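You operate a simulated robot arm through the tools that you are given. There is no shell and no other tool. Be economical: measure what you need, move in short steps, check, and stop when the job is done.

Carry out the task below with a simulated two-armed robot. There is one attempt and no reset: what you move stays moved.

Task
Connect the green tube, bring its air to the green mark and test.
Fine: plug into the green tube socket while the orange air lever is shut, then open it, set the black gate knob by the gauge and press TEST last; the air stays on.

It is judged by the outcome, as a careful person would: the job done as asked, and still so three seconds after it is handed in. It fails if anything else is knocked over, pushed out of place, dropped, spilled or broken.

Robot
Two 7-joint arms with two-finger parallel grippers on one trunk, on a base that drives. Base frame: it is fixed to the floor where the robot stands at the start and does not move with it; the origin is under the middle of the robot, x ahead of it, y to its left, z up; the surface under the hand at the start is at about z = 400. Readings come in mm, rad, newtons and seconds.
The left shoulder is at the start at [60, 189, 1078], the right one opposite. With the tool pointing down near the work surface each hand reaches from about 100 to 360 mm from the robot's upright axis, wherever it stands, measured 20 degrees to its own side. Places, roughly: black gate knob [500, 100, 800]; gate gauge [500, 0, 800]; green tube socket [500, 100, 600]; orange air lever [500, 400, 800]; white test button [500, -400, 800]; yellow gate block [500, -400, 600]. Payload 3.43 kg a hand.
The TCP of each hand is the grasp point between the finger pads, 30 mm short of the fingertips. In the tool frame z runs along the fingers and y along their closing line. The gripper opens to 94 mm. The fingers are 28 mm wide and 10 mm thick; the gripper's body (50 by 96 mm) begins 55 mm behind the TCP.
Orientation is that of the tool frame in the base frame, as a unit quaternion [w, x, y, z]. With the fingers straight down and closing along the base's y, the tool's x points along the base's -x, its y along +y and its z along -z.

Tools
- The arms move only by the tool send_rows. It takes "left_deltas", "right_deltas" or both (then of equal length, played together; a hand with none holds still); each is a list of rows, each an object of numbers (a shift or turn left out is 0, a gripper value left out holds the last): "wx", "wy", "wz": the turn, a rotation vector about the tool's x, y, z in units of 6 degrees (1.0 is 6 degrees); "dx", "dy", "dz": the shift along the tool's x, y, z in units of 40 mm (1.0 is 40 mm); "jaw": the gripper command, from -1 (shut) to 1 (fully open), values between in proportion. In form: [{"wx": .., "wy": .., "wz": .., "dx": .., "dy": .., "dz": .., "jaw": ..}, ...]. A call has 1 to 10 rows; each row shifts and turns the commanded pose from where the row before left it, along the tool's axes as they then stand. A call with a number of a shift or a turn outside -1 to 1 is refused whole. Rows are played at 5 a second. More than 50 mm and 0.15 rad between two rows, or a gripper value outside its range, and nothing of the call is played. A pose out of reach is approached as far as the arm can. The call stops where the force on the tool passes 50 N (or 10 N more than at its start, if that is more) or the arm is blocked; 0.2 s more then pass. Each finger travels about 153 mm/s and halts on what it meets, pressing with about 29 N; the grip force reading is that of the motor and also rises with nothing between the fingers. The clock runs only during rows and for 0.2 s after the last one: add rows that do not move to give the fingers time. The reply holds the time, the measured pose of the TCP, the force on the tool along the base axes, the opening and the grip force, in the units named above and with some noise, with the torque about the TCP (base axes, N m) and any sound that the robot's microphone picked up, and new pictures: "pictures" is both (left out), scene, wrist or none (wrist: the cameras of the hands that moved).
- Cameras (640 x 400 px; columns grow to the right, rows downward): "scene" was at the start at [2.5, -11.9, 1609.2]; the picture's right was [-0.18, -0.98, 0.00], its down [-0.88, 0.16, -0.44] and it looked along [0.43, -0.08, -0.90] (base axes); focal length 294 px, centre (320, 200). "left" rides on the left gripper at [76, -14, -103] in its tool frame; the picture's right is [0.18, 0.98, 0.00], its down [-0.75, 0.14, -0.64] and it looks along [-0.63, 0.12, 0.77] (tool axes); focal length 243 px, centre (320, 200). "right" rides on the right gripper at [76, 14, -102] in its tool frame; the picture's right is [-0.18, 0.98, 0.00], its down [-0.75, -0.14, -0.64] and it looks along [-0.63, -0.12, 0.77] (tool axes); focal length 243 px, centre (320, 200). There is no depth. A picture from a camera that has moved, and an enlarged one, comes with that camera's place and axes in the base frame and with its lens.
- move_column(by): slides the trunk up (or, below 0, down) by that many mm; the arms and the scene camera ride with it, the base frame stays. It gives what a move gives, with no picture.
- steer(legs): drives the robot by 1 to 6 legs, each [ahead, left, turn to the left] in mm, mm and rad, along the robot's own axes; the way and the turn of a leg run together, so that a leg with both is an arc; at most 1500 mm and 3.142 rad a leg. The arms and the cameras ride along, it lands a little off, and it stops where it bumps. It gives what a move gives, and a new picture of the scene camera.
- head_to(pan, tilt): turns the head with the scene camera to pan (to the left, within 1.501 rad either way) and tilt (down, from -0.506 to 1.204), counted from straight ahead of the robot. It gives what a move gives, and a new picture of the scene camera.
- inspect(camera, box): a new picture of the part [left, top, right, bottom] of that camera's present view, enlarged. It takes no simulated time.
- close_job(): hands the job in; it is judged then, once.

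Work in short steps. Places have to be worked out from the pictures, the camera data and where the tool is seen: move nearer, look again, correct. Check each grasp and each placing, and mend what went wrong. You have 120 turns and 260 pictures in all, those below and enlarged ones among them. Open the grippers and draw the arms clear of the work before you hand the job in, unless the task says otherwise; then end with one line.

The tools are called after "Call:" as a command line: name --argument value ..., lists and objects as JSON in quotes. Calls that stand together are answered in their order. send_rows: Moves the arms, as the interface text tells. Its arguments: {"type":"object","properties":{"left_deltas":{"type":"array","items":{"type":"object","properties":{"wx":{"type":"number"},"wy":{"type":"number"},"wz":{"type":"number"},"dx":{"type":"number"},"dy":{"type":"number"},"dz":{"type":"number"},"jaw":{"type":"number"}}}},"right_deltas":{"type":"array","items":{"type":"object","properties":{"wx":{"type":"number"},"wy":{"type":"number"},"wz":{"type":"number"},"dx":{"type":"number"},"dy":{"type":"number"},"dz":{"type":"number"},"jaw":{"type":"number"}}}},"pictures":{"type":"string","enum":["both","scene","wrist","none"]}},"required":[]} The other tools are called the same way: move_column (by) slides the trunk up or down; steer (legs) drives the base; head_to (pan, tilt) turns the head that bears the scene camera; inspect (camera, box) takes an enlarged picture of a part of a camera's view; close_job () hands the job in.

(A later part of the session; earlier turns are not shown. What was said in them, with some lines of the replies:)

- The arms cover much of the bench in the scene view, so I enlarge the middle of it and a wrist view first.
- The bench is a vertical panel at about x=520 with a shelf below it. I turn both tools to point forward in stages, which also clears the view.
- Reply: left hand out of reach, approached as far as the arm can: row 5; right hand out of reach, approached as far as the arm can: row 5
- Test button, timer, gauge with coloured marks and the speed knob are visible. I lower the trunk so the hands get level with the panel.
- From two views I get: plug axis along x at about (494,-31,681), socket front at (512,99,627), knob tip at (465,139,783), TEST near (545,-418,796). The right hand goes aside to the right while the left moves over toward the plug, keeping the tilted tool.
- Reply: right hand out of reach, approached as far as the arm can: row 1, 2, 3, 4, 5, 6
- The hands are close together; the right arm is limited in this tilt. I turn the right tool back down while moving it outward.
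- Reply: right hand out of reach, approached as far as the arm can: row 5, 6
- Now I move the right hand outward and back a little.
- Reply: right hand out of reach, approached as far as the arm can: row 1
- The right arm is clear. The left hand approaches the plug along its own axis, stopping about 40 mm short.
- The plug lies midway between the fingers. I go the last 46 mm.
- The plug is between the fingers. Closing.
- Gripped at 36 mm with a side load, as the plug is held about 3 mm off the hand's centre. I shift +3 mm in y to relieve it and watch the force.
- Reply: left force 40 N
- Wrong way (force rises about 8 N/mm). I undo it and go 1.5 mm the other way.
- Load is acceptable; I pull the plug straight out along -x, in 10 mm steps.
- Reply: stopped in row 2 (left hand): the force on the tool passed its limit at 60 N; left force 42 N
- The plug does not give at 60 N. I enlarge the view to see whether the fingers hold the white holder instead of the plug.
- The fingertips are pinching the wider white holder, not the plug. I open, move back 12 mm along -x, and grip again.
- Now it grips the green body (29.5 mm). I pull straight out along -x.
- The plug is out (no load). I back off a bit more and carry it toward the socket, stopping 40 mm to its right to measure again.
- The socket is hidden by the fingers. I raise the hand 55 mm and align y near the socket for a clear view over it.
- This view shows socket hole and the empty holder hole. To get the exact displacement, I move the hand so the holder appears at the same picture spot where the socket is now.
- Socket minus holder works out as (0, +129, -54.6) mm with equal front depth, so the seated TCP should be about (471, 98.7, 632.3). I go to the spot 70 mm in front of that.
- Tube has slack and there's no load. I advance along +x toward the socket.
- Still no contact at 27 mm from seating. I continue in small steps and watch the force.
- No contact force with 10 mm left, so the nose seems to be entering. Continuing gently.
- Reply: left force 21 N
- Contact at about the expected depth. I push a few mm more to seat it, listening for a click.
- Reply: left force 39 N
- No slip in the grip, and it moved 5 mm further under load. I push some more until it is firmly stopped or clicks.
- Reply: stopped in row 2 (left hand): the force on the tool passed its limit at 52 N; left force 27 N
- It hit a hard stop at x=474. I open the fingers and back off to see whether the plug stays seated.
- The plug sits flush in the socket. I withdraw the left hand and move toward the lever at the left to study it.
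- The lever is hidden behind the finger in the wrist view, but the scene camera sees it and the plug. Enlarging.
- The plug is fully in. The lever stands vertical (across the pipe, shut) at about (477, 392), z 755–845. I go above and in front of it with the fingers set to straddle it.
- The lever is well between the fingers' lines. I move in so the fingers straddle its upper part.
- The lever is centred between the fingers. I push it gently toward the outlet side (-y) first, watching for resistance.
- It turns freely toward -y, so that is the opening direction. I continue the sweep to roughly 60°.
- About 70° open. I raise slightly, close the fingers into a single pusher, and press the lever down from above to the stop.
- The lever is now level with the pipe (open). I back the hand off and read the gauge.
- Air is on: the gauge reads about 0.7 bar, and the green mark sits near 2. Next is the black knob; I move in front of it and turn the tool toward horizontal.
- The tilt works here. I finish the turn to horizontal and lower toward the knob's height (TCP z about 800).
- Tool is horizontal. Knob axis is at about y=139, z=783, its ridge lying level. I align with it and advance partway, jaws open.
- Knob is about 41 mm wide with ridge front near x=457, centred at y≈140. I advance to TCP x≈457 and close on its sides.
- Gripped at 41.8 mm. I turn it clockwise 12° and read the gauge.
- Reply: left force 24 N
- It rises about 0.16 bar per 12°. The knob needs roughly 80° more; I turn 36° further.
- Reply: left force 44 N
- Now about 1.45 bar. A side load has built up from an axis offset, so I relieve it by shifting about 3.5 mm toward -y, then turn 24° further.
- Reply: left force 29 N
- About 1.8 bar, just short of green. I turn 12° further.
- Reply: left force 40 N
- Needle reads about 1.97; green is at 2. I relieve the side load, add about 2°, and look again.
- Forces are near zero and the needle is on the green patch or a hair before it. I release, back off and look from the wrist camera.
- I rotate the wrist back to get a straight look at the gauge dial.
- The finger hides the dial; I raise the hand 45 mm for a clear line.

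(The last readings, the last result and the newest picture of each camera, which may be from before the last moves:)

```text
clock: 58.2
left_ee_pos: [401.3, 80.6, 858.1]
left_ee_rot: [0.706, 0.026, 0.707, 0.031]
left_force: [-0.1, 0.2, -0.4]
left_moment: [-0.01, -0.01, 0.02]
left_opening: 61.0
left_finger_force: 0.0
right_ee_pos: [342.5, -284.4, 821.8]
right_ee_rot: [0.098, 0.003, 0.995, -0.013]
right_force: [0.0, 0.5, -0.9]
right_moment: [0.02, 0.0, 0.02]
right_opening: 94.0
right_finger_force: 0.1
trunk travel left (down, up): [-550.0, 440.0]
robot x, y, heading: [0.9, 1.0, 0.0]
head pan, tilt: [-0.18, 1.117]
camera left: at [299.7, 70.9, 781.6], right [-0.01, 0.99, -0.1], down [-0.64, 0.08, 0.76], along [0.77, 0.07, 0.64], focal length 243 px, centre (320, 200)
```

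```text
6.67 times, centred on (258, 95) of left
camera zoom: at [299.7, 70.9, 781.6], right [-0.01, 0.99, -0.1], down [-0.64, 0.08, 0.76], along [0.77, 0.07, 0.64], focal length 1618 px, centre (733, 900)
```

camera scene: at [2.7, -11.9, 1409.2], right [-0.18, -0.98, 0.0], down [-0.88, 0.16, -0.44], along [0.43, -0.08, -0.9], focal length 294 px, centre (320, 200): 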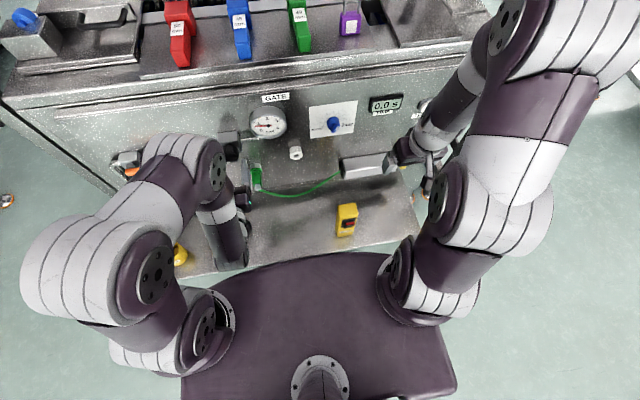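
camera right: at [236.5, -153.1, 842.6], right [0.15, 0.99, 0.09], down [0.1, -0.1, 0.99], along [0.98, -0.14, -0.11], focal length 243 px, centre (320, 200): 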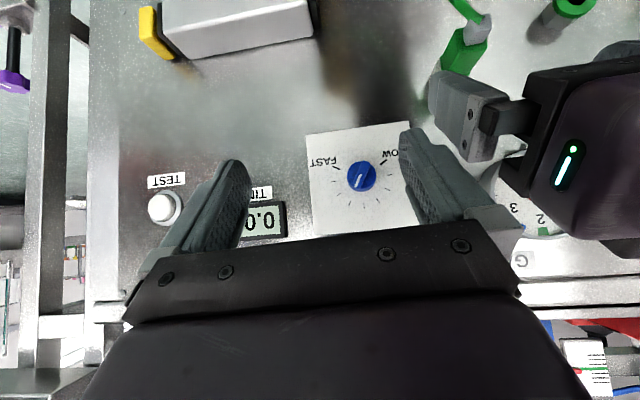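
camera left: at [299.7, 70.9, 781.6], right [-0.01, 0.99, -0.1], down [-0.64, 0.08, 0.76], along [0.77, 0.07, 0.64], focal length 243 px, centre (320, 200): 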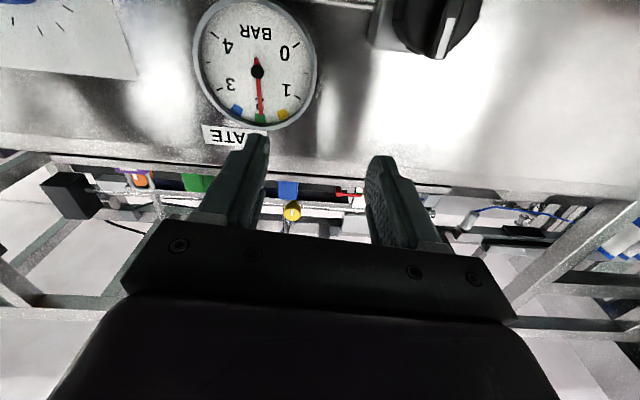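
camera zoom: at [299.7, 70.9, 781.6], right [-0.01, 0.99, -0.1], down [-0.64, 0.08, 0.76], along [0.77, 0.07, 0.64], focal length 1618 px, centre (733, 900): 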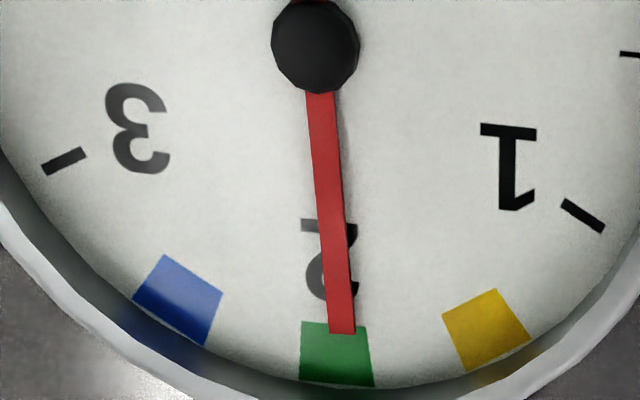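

The needle lies on the green band (about 1.97 bar), and the plug is seated. Now TEST: I raise the right hand, close its fingers, and move it out toward y≈-405.

Call:
send_rows --right_deltas '[{"dz": -0.7, "jaw": -1}, {"dz": -0.7}, {"dy": -0.8}, {"dy": -0.8}, {"dy": -0.8}, {"dy": -0.6}, {"dx": -0.5}, {"dx": -0.5}, {}]' --pictures "both"

```text
clock: 60.2
left_ee_pos: [400.9, 80.9, 858.2]
left_ee_rot: [0.706, 0.027, 0.707, 0.03]
left_force: [0.3, -0.5, 0.3]
left_moment: [0.02, 0.02, 0.0]
left_opening: 60.9
left_finger_force: 0.0
right_ee_pos: [368.9, -403.9, 889.0]
right_ee_rot: [0.099, 0.004, 0.995, -0.012]
right_force: [-0.6, 1.2, -0.1]
right_moment: [0.03, 0.0, 0.03]
right_opening: 0.1
right_finger_force: 28.8
trunk travel left (down, up): [-550.0, 440.0]
robot x, y, heading: [-1.3, -1.8, -0.002]
head pan, tilt: [-0.18, 1.117]
camera scene: at [2.8, -11.8, 1409.2], right [-0.18, -0.98, 0.0], down [-0.88, 0.16, -0.44], along [0.43, -0.08, -0.9], focal length 294 px, centre (320, 200)
camera right: at [274.3, -387.7, 973.3], right [0.19, 0.98, 0.01], down [0.61, -0.13, 0.78], along [0.77, -0.14, -0.63], focal length 243 px, centre (320, 200)
```

scene: 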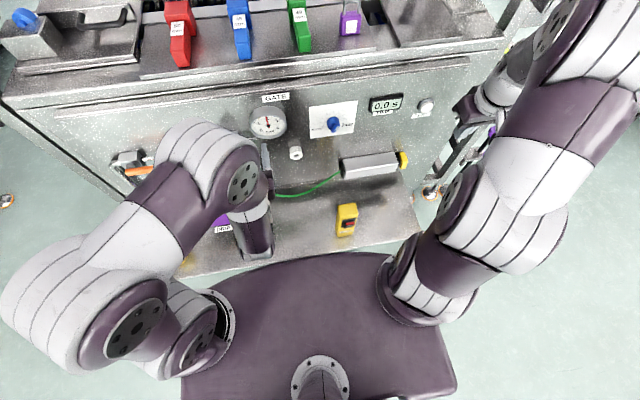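
right: 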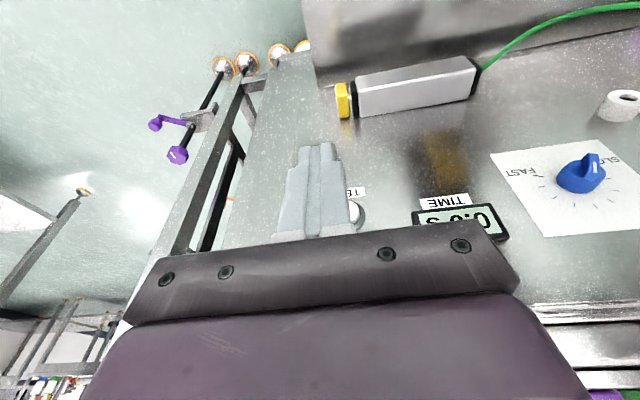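

The button is near (505, -390, 800). I tilt the right tool forward in place to look at it more squarely.

Call:
send_rows --right_deltas '[{"wy": -1}, {"wy": -1}, {"wy": -1}, {"wy": -1}, {"wy": -1}, {"wy": -1}, {}]' --pictures "wrist"

```text
clock: 61.8
left_ee_pos: [400.4, 80.2, 858.0]
left_ee_rot: [0.706, 0.028, 0.707, 0.03]
left_force: [0.6, -0.2, 0.2]
left_moment: [-0.01, -0.04, 0.01]
left_opening: 61.1
left_finger_force: 0.1
right_ee_pos: [369.1, -405.1, 890.1]
right_ee_rot: [0.401, -0.001, 0.916, -0.014]
right_force: [0.4, 0.4, -1.3]
right_moment: [-0.02, 0.0, 0.0]
right_opening: 0.0
right_finger_force: 29.1
trunk travel left (down, up): [-550.0, 440.0]
robot x, y, heading: [1.1, -1.7, 0.004]
head pan, tilt: [-0.18, 1.117]
camera right: at [242.0, -389.1, 901.0], right [0.13, 0.98, 0.11], down [0.04, -0.12, 0.99], along [0.99, -0.13, -0.05], focal length 243 px, centre (320, 200)
```

right: 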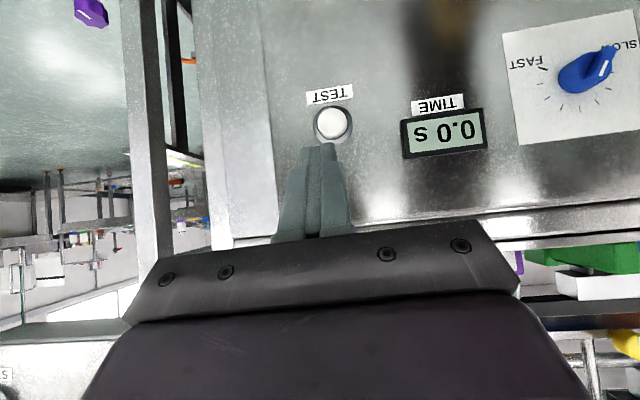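

Button at about (519, -402, 799). I bring the closed fingertips to about 25 mm in front of it.

Call:
send_rows --right_deltas '[{"dz": 0.8, "dy": 0.07}, {"dz": 0.8}, {"dz": 0.8}, {"dz": 0.65, "dx": -0.05}, {}]' --pictures "both"

Call:
inspect --camera "scene" --box '[340, 60, 500, 160]'

```text
clock: 63.0
left_ee_pos: [400.5, 80.2, 857.9]
left_ee_rot: [0.706, 0.026, 0.707, 0.031]
left_force: [0.1, 0.1, -0.2]
left_moment: [0.03, 0.01, 0.0]
left_opening: 61.2
left_finger_force: 0.2
right_ee_pos: [459.2, -404.4, 807.1]
right_ee_rot: [0.4, 0.0, 0.916, -0.014]
right_force: [-0.3, 0.1, 0.7]
right_moment: [0.02, 0.02, 0.02]
right_opening: 0.0
right_finger_force: 29.2
trunk travel left (down, up): [-550.0, 440.0]
robot x, y, heading: [1.8, 0.5, -0.002]
head pan, tilt: [-0.18, 1.117]
camera scene: at [2.6, -11.7, 1409.2], right [-0.18, -0.98, 0.0], down [-0.88, 0.16, -0.44], along [0.43, -0.08, -0.9], focal length 294 px, centre (320, 200)
camera right: at [332.4, -388.8, 819.7], right [0.13, 0.98, 0.11], down [0.04, -0.12, 0.99], along [0.99, -0.13, -0.05], focal length 243 px, centre (320, 200)
```

scene: 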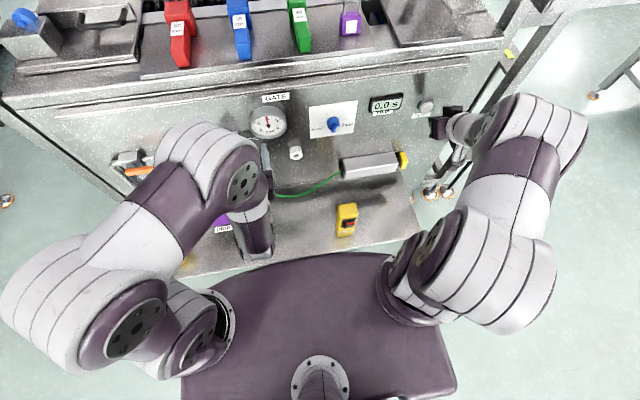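
right: 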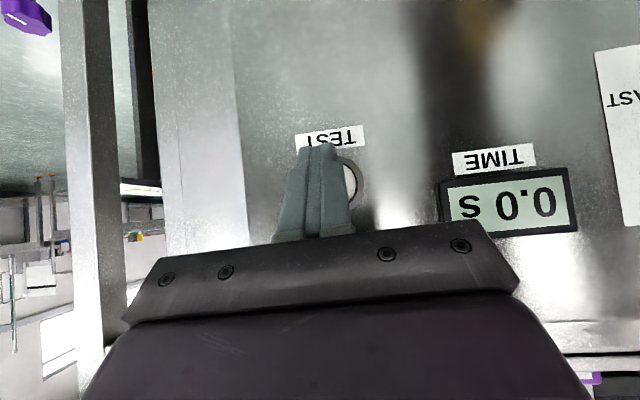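

```text
4.00 times, centred on (420, 110) of scene
camera zoom: at [2.6, -11.7, 1409.2], right [-0.18, -0.98, 0.0], down [-0.88, 0.16, -0.44], along [0.43, -0.08, -0.9], focal length 1174 px, centre (-80, 560)
```

zoom: 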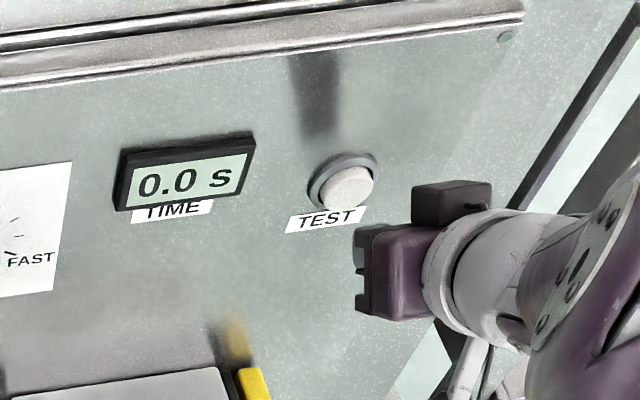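

The button centre is around y=-400, so I shift +4 mm and advance straight along +x in small steps to press.

Call:
send_rows --right_deltas '[{"dy": 0.1}, {"dx": -0.17, "dz": 0.184}, {"dx": -0.085, "dz": 0.092}, {"dx": -0.085, "dz": 0.092}, {"dx": -0.05, "dz": 0.055}, {}]' --pictures "scene"

Call:
inspect --camera "scene" --box '[340, 60, 500, 160]'

```text
clock: 64.4
left_ee_pos: [401.1, 80.2, 858.5]
left_ee_rot: [0.706, 0.028, 0.707, 0.031]
left_force: [-0.1, 0.9, 0.4]
left_moment: [-0.02, 0.04, -0.02]
left_opening: 61.1
left_finger_force: 0.0
right_ee_pos: [482.2, -400.8, 808.4]
right_ee_rot: [0.4, -0.001, 0.916, -0.014]
right_force: [0.9, 0.3, -0.1]
right_moment: [-0.02, -0.03, -0.03]
right_opening: 0.0
right_finger_force: 28.9
trunk travel left (down, up): [-550.0, 440.0]
robot x, y, heading: [-2.6, -1.3, -0.0]
head pan, tilt: [-0.18, 1.117]
camera scene: at [3.0, -11.9, 1409.2], right [-0.18, -0.98, 0.0], down [-0.88, 0.16, -0.44], along [0.43, -0.08, -0.9], focal length 294 px, centre (320, 200)
```

scene: 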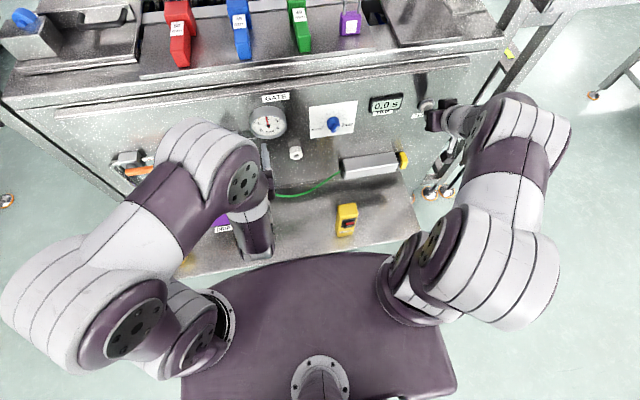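

```text
4.00 times, centred on (420, 110) of scene
camera zoom: at [3.0, -11.9, 1409.2], right [-0.18, -0.98, 0.0], down [-0.88, 0.16, -0.44], along [0.43, -0.08, -0.9], focal length 1174 px, centre (-80, 560)
```

zoom: 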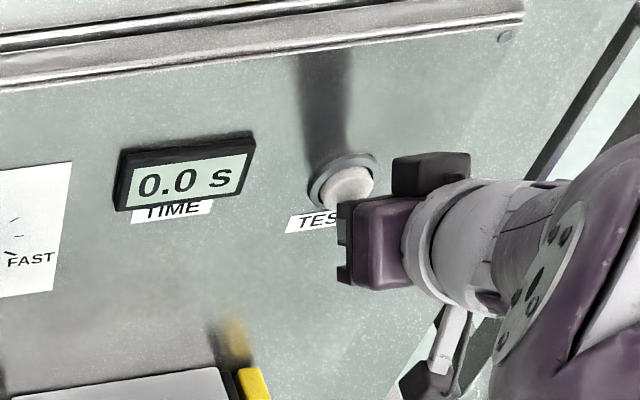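

Fingertips are just in front of the button, no contact yet. I continue in 4 mm steps.

Call:
send_rows --right_deltas '[{"dx": -0.068, "dz": 0.074}, {"dx": -0.068, "dz": 0.074}, {"dx": -0.068, "dz": 0.074}, {"dx": -0.034, "dz": 0.037}, {}]' --pictures "scene"

Call:
inspect --camera "scene" --box '[340, 60, 500, 160]'

```text
clock: 65.6
left_ee_pos: [397.7, 79.7, 858.5]
left_ee_rot: [0.708, 0.026, 0.706, 0.032]
left_force: [0.0, 0.9, 0.7]
left_moment: [0.0, 0.0, 0.03]
left_opening: 61.1
left_finger_force: 0.1
right_ee_pos: [492.4, -400.6, 807.1]
right_ee_rot: [0.401, 0.0, 0.916, -0.014]
right_force: [-36.8, 1.7, 0.8]
right_moment: [0.0, 0.36, 0.06]
right_opening: 0.0
right_finger_force: 28.6
trunk travel left (down, up): [-550.0, 440.0]
robot x, y, heading: [0.1, -0.8, 0.002]
head pan, tilt: [-0.18, 1.117]
heard: click
camera scene: at [-3.1, -11.5, 1409.2], right [-0.18, -0.98, 0.0], down [-0.88, 0.16, -0.44], along [0.44, -0.08, -0.9], focal length 294 px, centre (320, 200)
```

scene: 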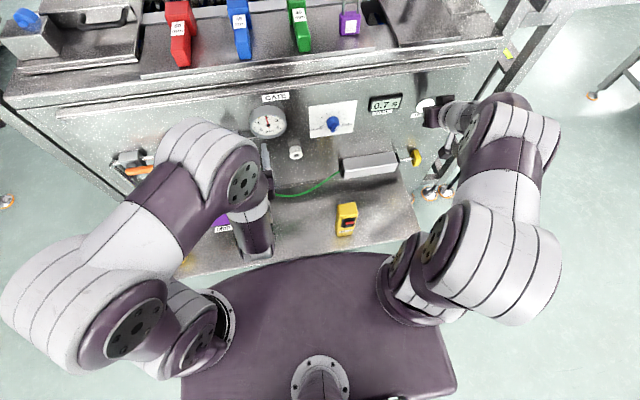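

```text
4.00 times, centred on (420, 110) of scene
camera zoom: at [-3.1, -11.5, 1409.2], right [-0.18, -0.98, 0.0], down [-0.88, 0.16, -0.44], along [0.44, -0.08, -0.9], focal length 1174 px, centre (-80, 560)
```

zoom: 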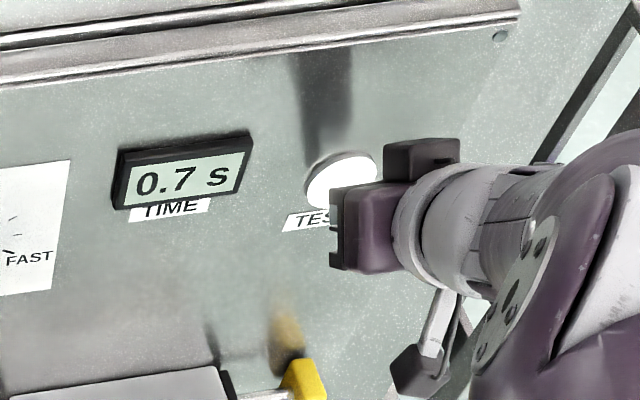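

Click heard, the button lit and the gate block is moving. I back the right hand off straight and let the test run.

Call:
send_rows --right_deltas '[{"dx": 0.25, "dz": -0.27}, {"dx": 0.34, "dz": -0.37}, {"dz": -0.8}, {"dz": -0.8}, {}, {}, {}, {}]' --pictures "scene"

Call:
inspect --camera "scene" --box '[240, 80, 448, 210]'

Call:
inspect --camera "scene" --box '[250, 105, 286, 135]'

```text
clock: 67.4
left_ee_pos: [401.8, 79.8, 857.9]
left_ee_rot: [0.706, 0.027, 0.707, 0.031]
left_force: [0.4, -0.1, -0.5]
left_moment: [0.02, 0.02, 0.01]
left_opening: 61.2
left_finger_force: 0.1
right_ee_pos: [415.9, -399.0, 849.1]
right_ee_rot: [0.4, 0.0, 0.916, -0.015]
right_force: [-0.2, -0.6, 0.0]
right_moment: [0.03, 0.0, 0.01]
right_opening: 0.1
right_finger_force: 29.3
trunk travel left (down, up): [-550.0, 440.0]
robot x, y, heading: [2.7, 1.0, 0.002]
head pan, tilt: [-0.18, 1.117]
camera scene: at [2.9, -11.9, 1409.2], right [-0.18, -0.98, 0.0], down [-0.88, 0.16, -0.44], along [0.43, -0.08, -0.9], focal length 294 px, centre (320, 200)
```

scene: 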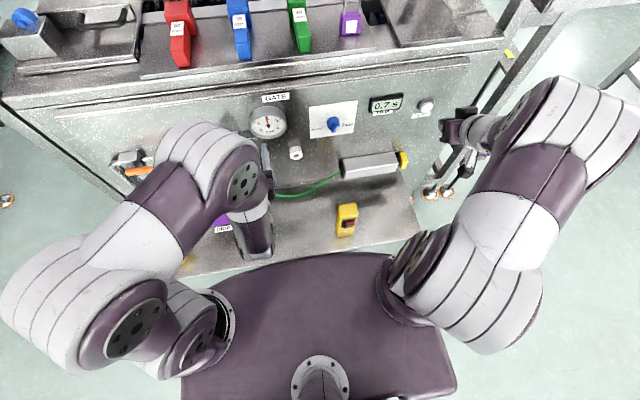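

```text
3.08 times, centred on (344, 145) of scene
camera zoom: at [2.9, -11.9, 1409.2], right [-0.18, -0.98, 0.0], down [-0.88, 0.16, -0.44], along [0.43, -0.08, -0.9], focal length 903 px, centre (246, 369)
```

zoom: 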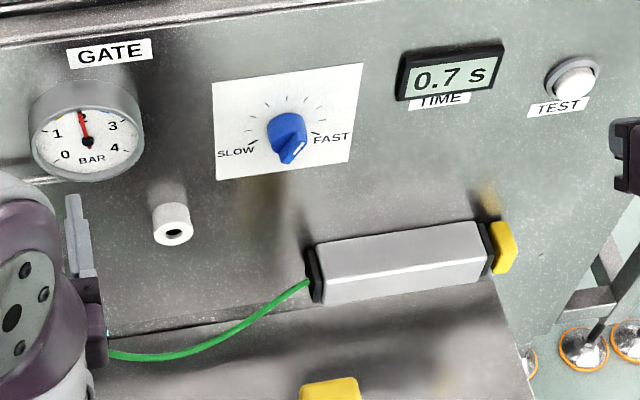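

```text
13.33 times, centred on (268, 120) of scene
camera zoom: at [2.9, -11.9, 1409.2], right [-0.18, -0.98, 0.0], down [-0.88, 0.16, -0.44], along [0.43, -0.08, -0.9], focal length 3913 px, centre (1013, 1267)
```

zoom: 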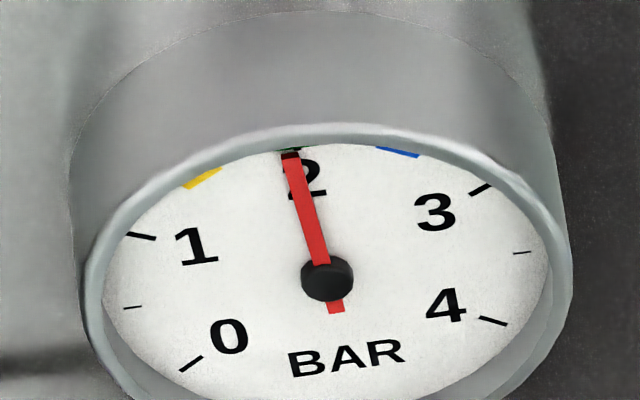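

The test ran (0.7 s, gate went out and back), the gauge still shows green, and air is on. I open both grippers and draw the arms back clear of the panel.

Call:
send_rows --left_deltas '[{"dz": -0.6, "jaw": 1}, {"dz": -0.6}, {}, {}]' --right_deltas '[{"dz": -0.6, "jaw": 1}, {"dz": -0.6}, {}, {}]' --pictures "both"

Call:
inspect --camera "scene" --box '[90, 90, 346, 250]'

```text
clock: 68.1
left_ee_pos: [393.1, 118.7, 876.1]
left_ee_rot: [0.727, -0.071, 0.68, 0.069]
left_force: [0.0, 0.2, -0.7]
left_moment: [0.05, 0.03, 0.0]
left_opening: 94.2
left_finger_force: 0.0
right_ee_pos: [381.4, -399.0, 882.2]
right_ee_rot: [0.401, 0.0, 0.916, -0.014]
right_force: [-0.6, 0.1, 0.3]
right_moment: [-0.02, 0.03, -0.02]
right_opening: 94.2
right_finger_force: 0.2
trunk travel left (down, up): [-550.0, 440.0]
robot x, y, heading: [-3.1, 2.2, -0.003]
head pan, tilt: [-0.18, 1.117]
stopped in row 3 (left hand): the arm was blocked; the commanded pose is now the measured one
camera scene: at [3.2, -12.2, 1409.2], right [-0.18, -0.98, 0.0], down [-0.88, 0.16, -0.44], along [0.43, -0.08, -0.9], focal length 294 px, centre (320, 200)
camera right: at [254.4, -383.1, 894.9], right [0.13, 0.98, 0.11], down [0.04, -0.12, 0.99], along [0.99, -0.13, -0.05], focal length 243 px, centre (320, 200)
camera left: at [301.4, 84.7, 793.8], right [-0.18, 0.96, -0.19], down [-0.71, 0.01, 0.71], along [0.68, 0.27, 0.68], focal length 243 px, centre (320, 200)
```

scene: 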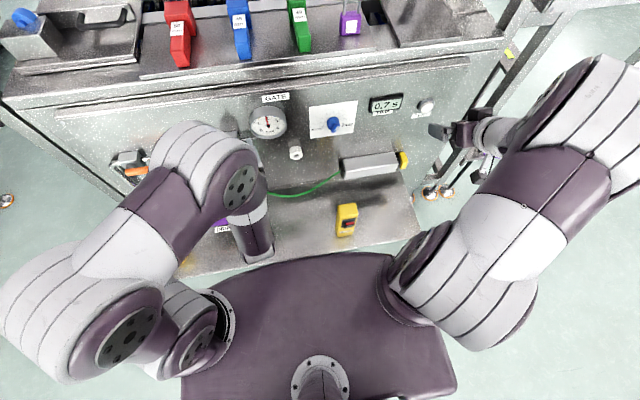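
right: 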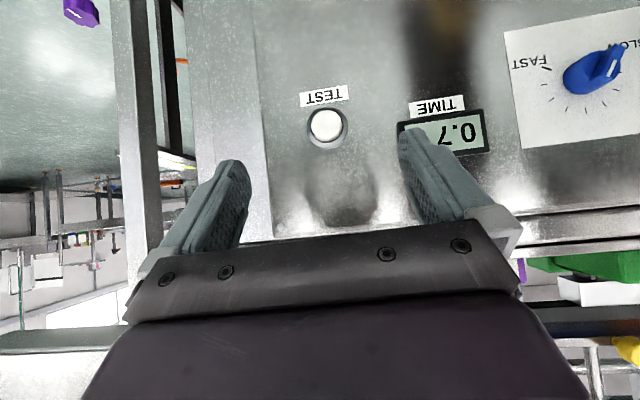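
left: 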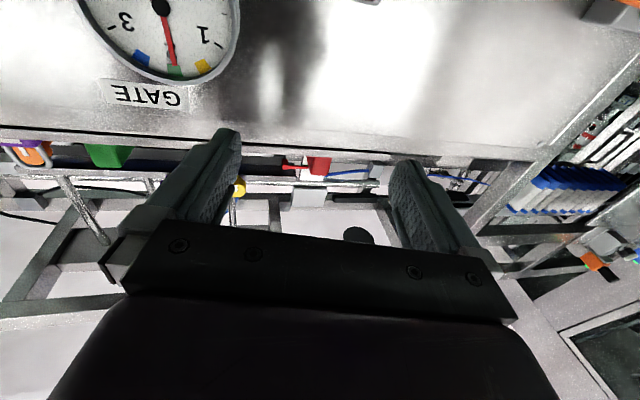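

```text
2.50 times, centred on (218, 170) of scene
camera zoom: at [3.2, -12.2, 1409.2], right [-0.18, -0.98, 0.0], down [-0.88, 0.16, -0.44], along [0.43, -0.08, -0.9], focal length 734 px, centre (575, 275)
```

zoom: 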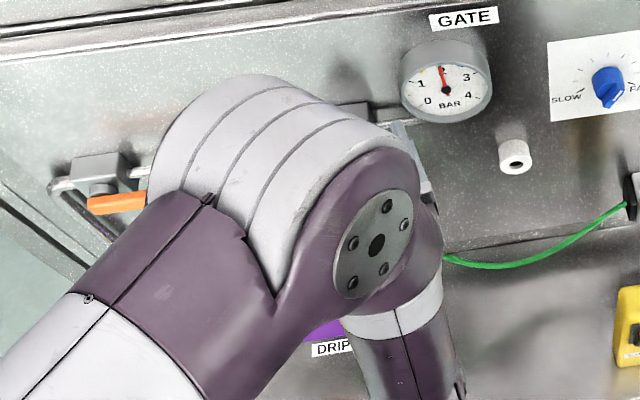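

The left arm hit its own limit going back; nothing is touched. I tilt its tool back down while rising to draw it clear.

Call:
send_rows --left_deltas '[{"wy": 1}, {"wy": 1}, {"wy": 1}, {"wy": 1}, {"wy": 1}, {"wy": 1}, {"wy": 1}, {"dz": -0.5}, {"dz": -0.5}, {}]' --pictures "both"

Call:
inspect --camera "scene" --box '[90, 90, 346, 250]'

```text
clock: 70.3
left_ee_pos: [360.1, 113.0, 899.4]
left_ee_rot: [0.433, -0.09, 0.896, 0.041]
left_force: [0.6, 0.0, 0.1]
left_moment: [0.01, 0.02, -0.04]
left_opening: 93.9
left_finger_force: 0.1
right_ee_pos: [381.7, -397.9, 882.7]
right_ee_rot: [0.401, -0.001, 0.916, -0.013]
right_force: [-0.4, 0.0, 0.1]
right_moment: [0.01, 0.01, 0.05]
right_opening: 93.9
right_finger_force: 0.1
trunk travel left (down, up): [-550.0, 440.0]
robot x, y, heading: [1.3, -2.7, 0.002]
head pan, tilt: [-0.18, 1.117]
camera scene: at [3.2, -12.0, 1409.2], right [-0.18, -0.98, 0.0], down [-0.88, 0.16, -0.44], along [0.43, -0.08, -0.9], focal length 294 px, centre (320, 200)
camera left: at [239.0, 74.6, 904.7], right [-0.3, 0.94, -0.15], down [-0.06, 0.14, 0.99], along [0.95, 0.31, 0.02], focal length 243 px, centre (320, 200)
```

scene: 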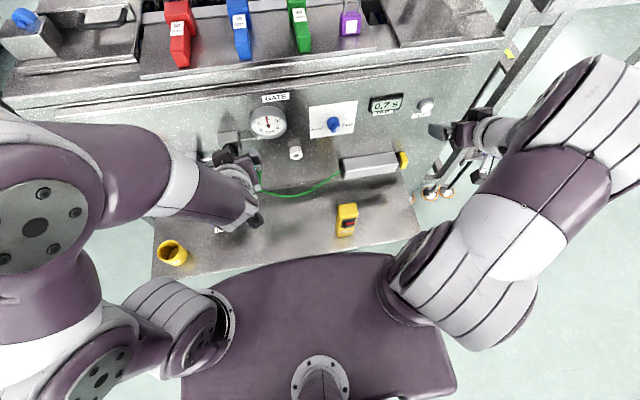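
left: 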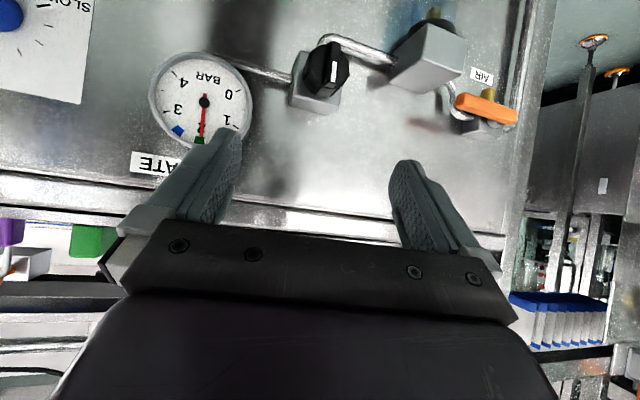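

```text
2.50 times, centred on (218, 170) of scene
camera zoom: at [3.2, -12.0, 1409.2], right [-0.18, -0.98, 0.0], down [-0.88, 0.16, -0.44], along [0.43, -0.08, -0.9], focal length 734 px, centre (575, 275)
```

zoom: 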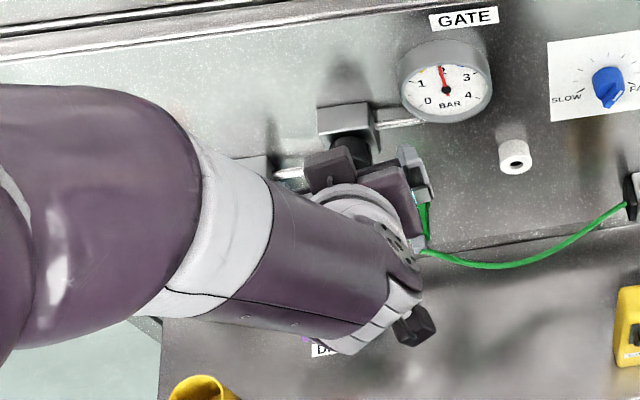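

Plug in the socket, lever open, needle on the green mark, test done, both hands open and clear: I hand the job in.

Call:
close_job

```text
The job is handed in.
```

The green tube is connected, its air is on at the green mark (about 1.97 bar), and TEST was pressed last; the gate moved out and back and the timer read 0.7 s. Early on, the left hand pinched the white tube holder by mistake and pulled on it to 60 N, but it looked unmoved.
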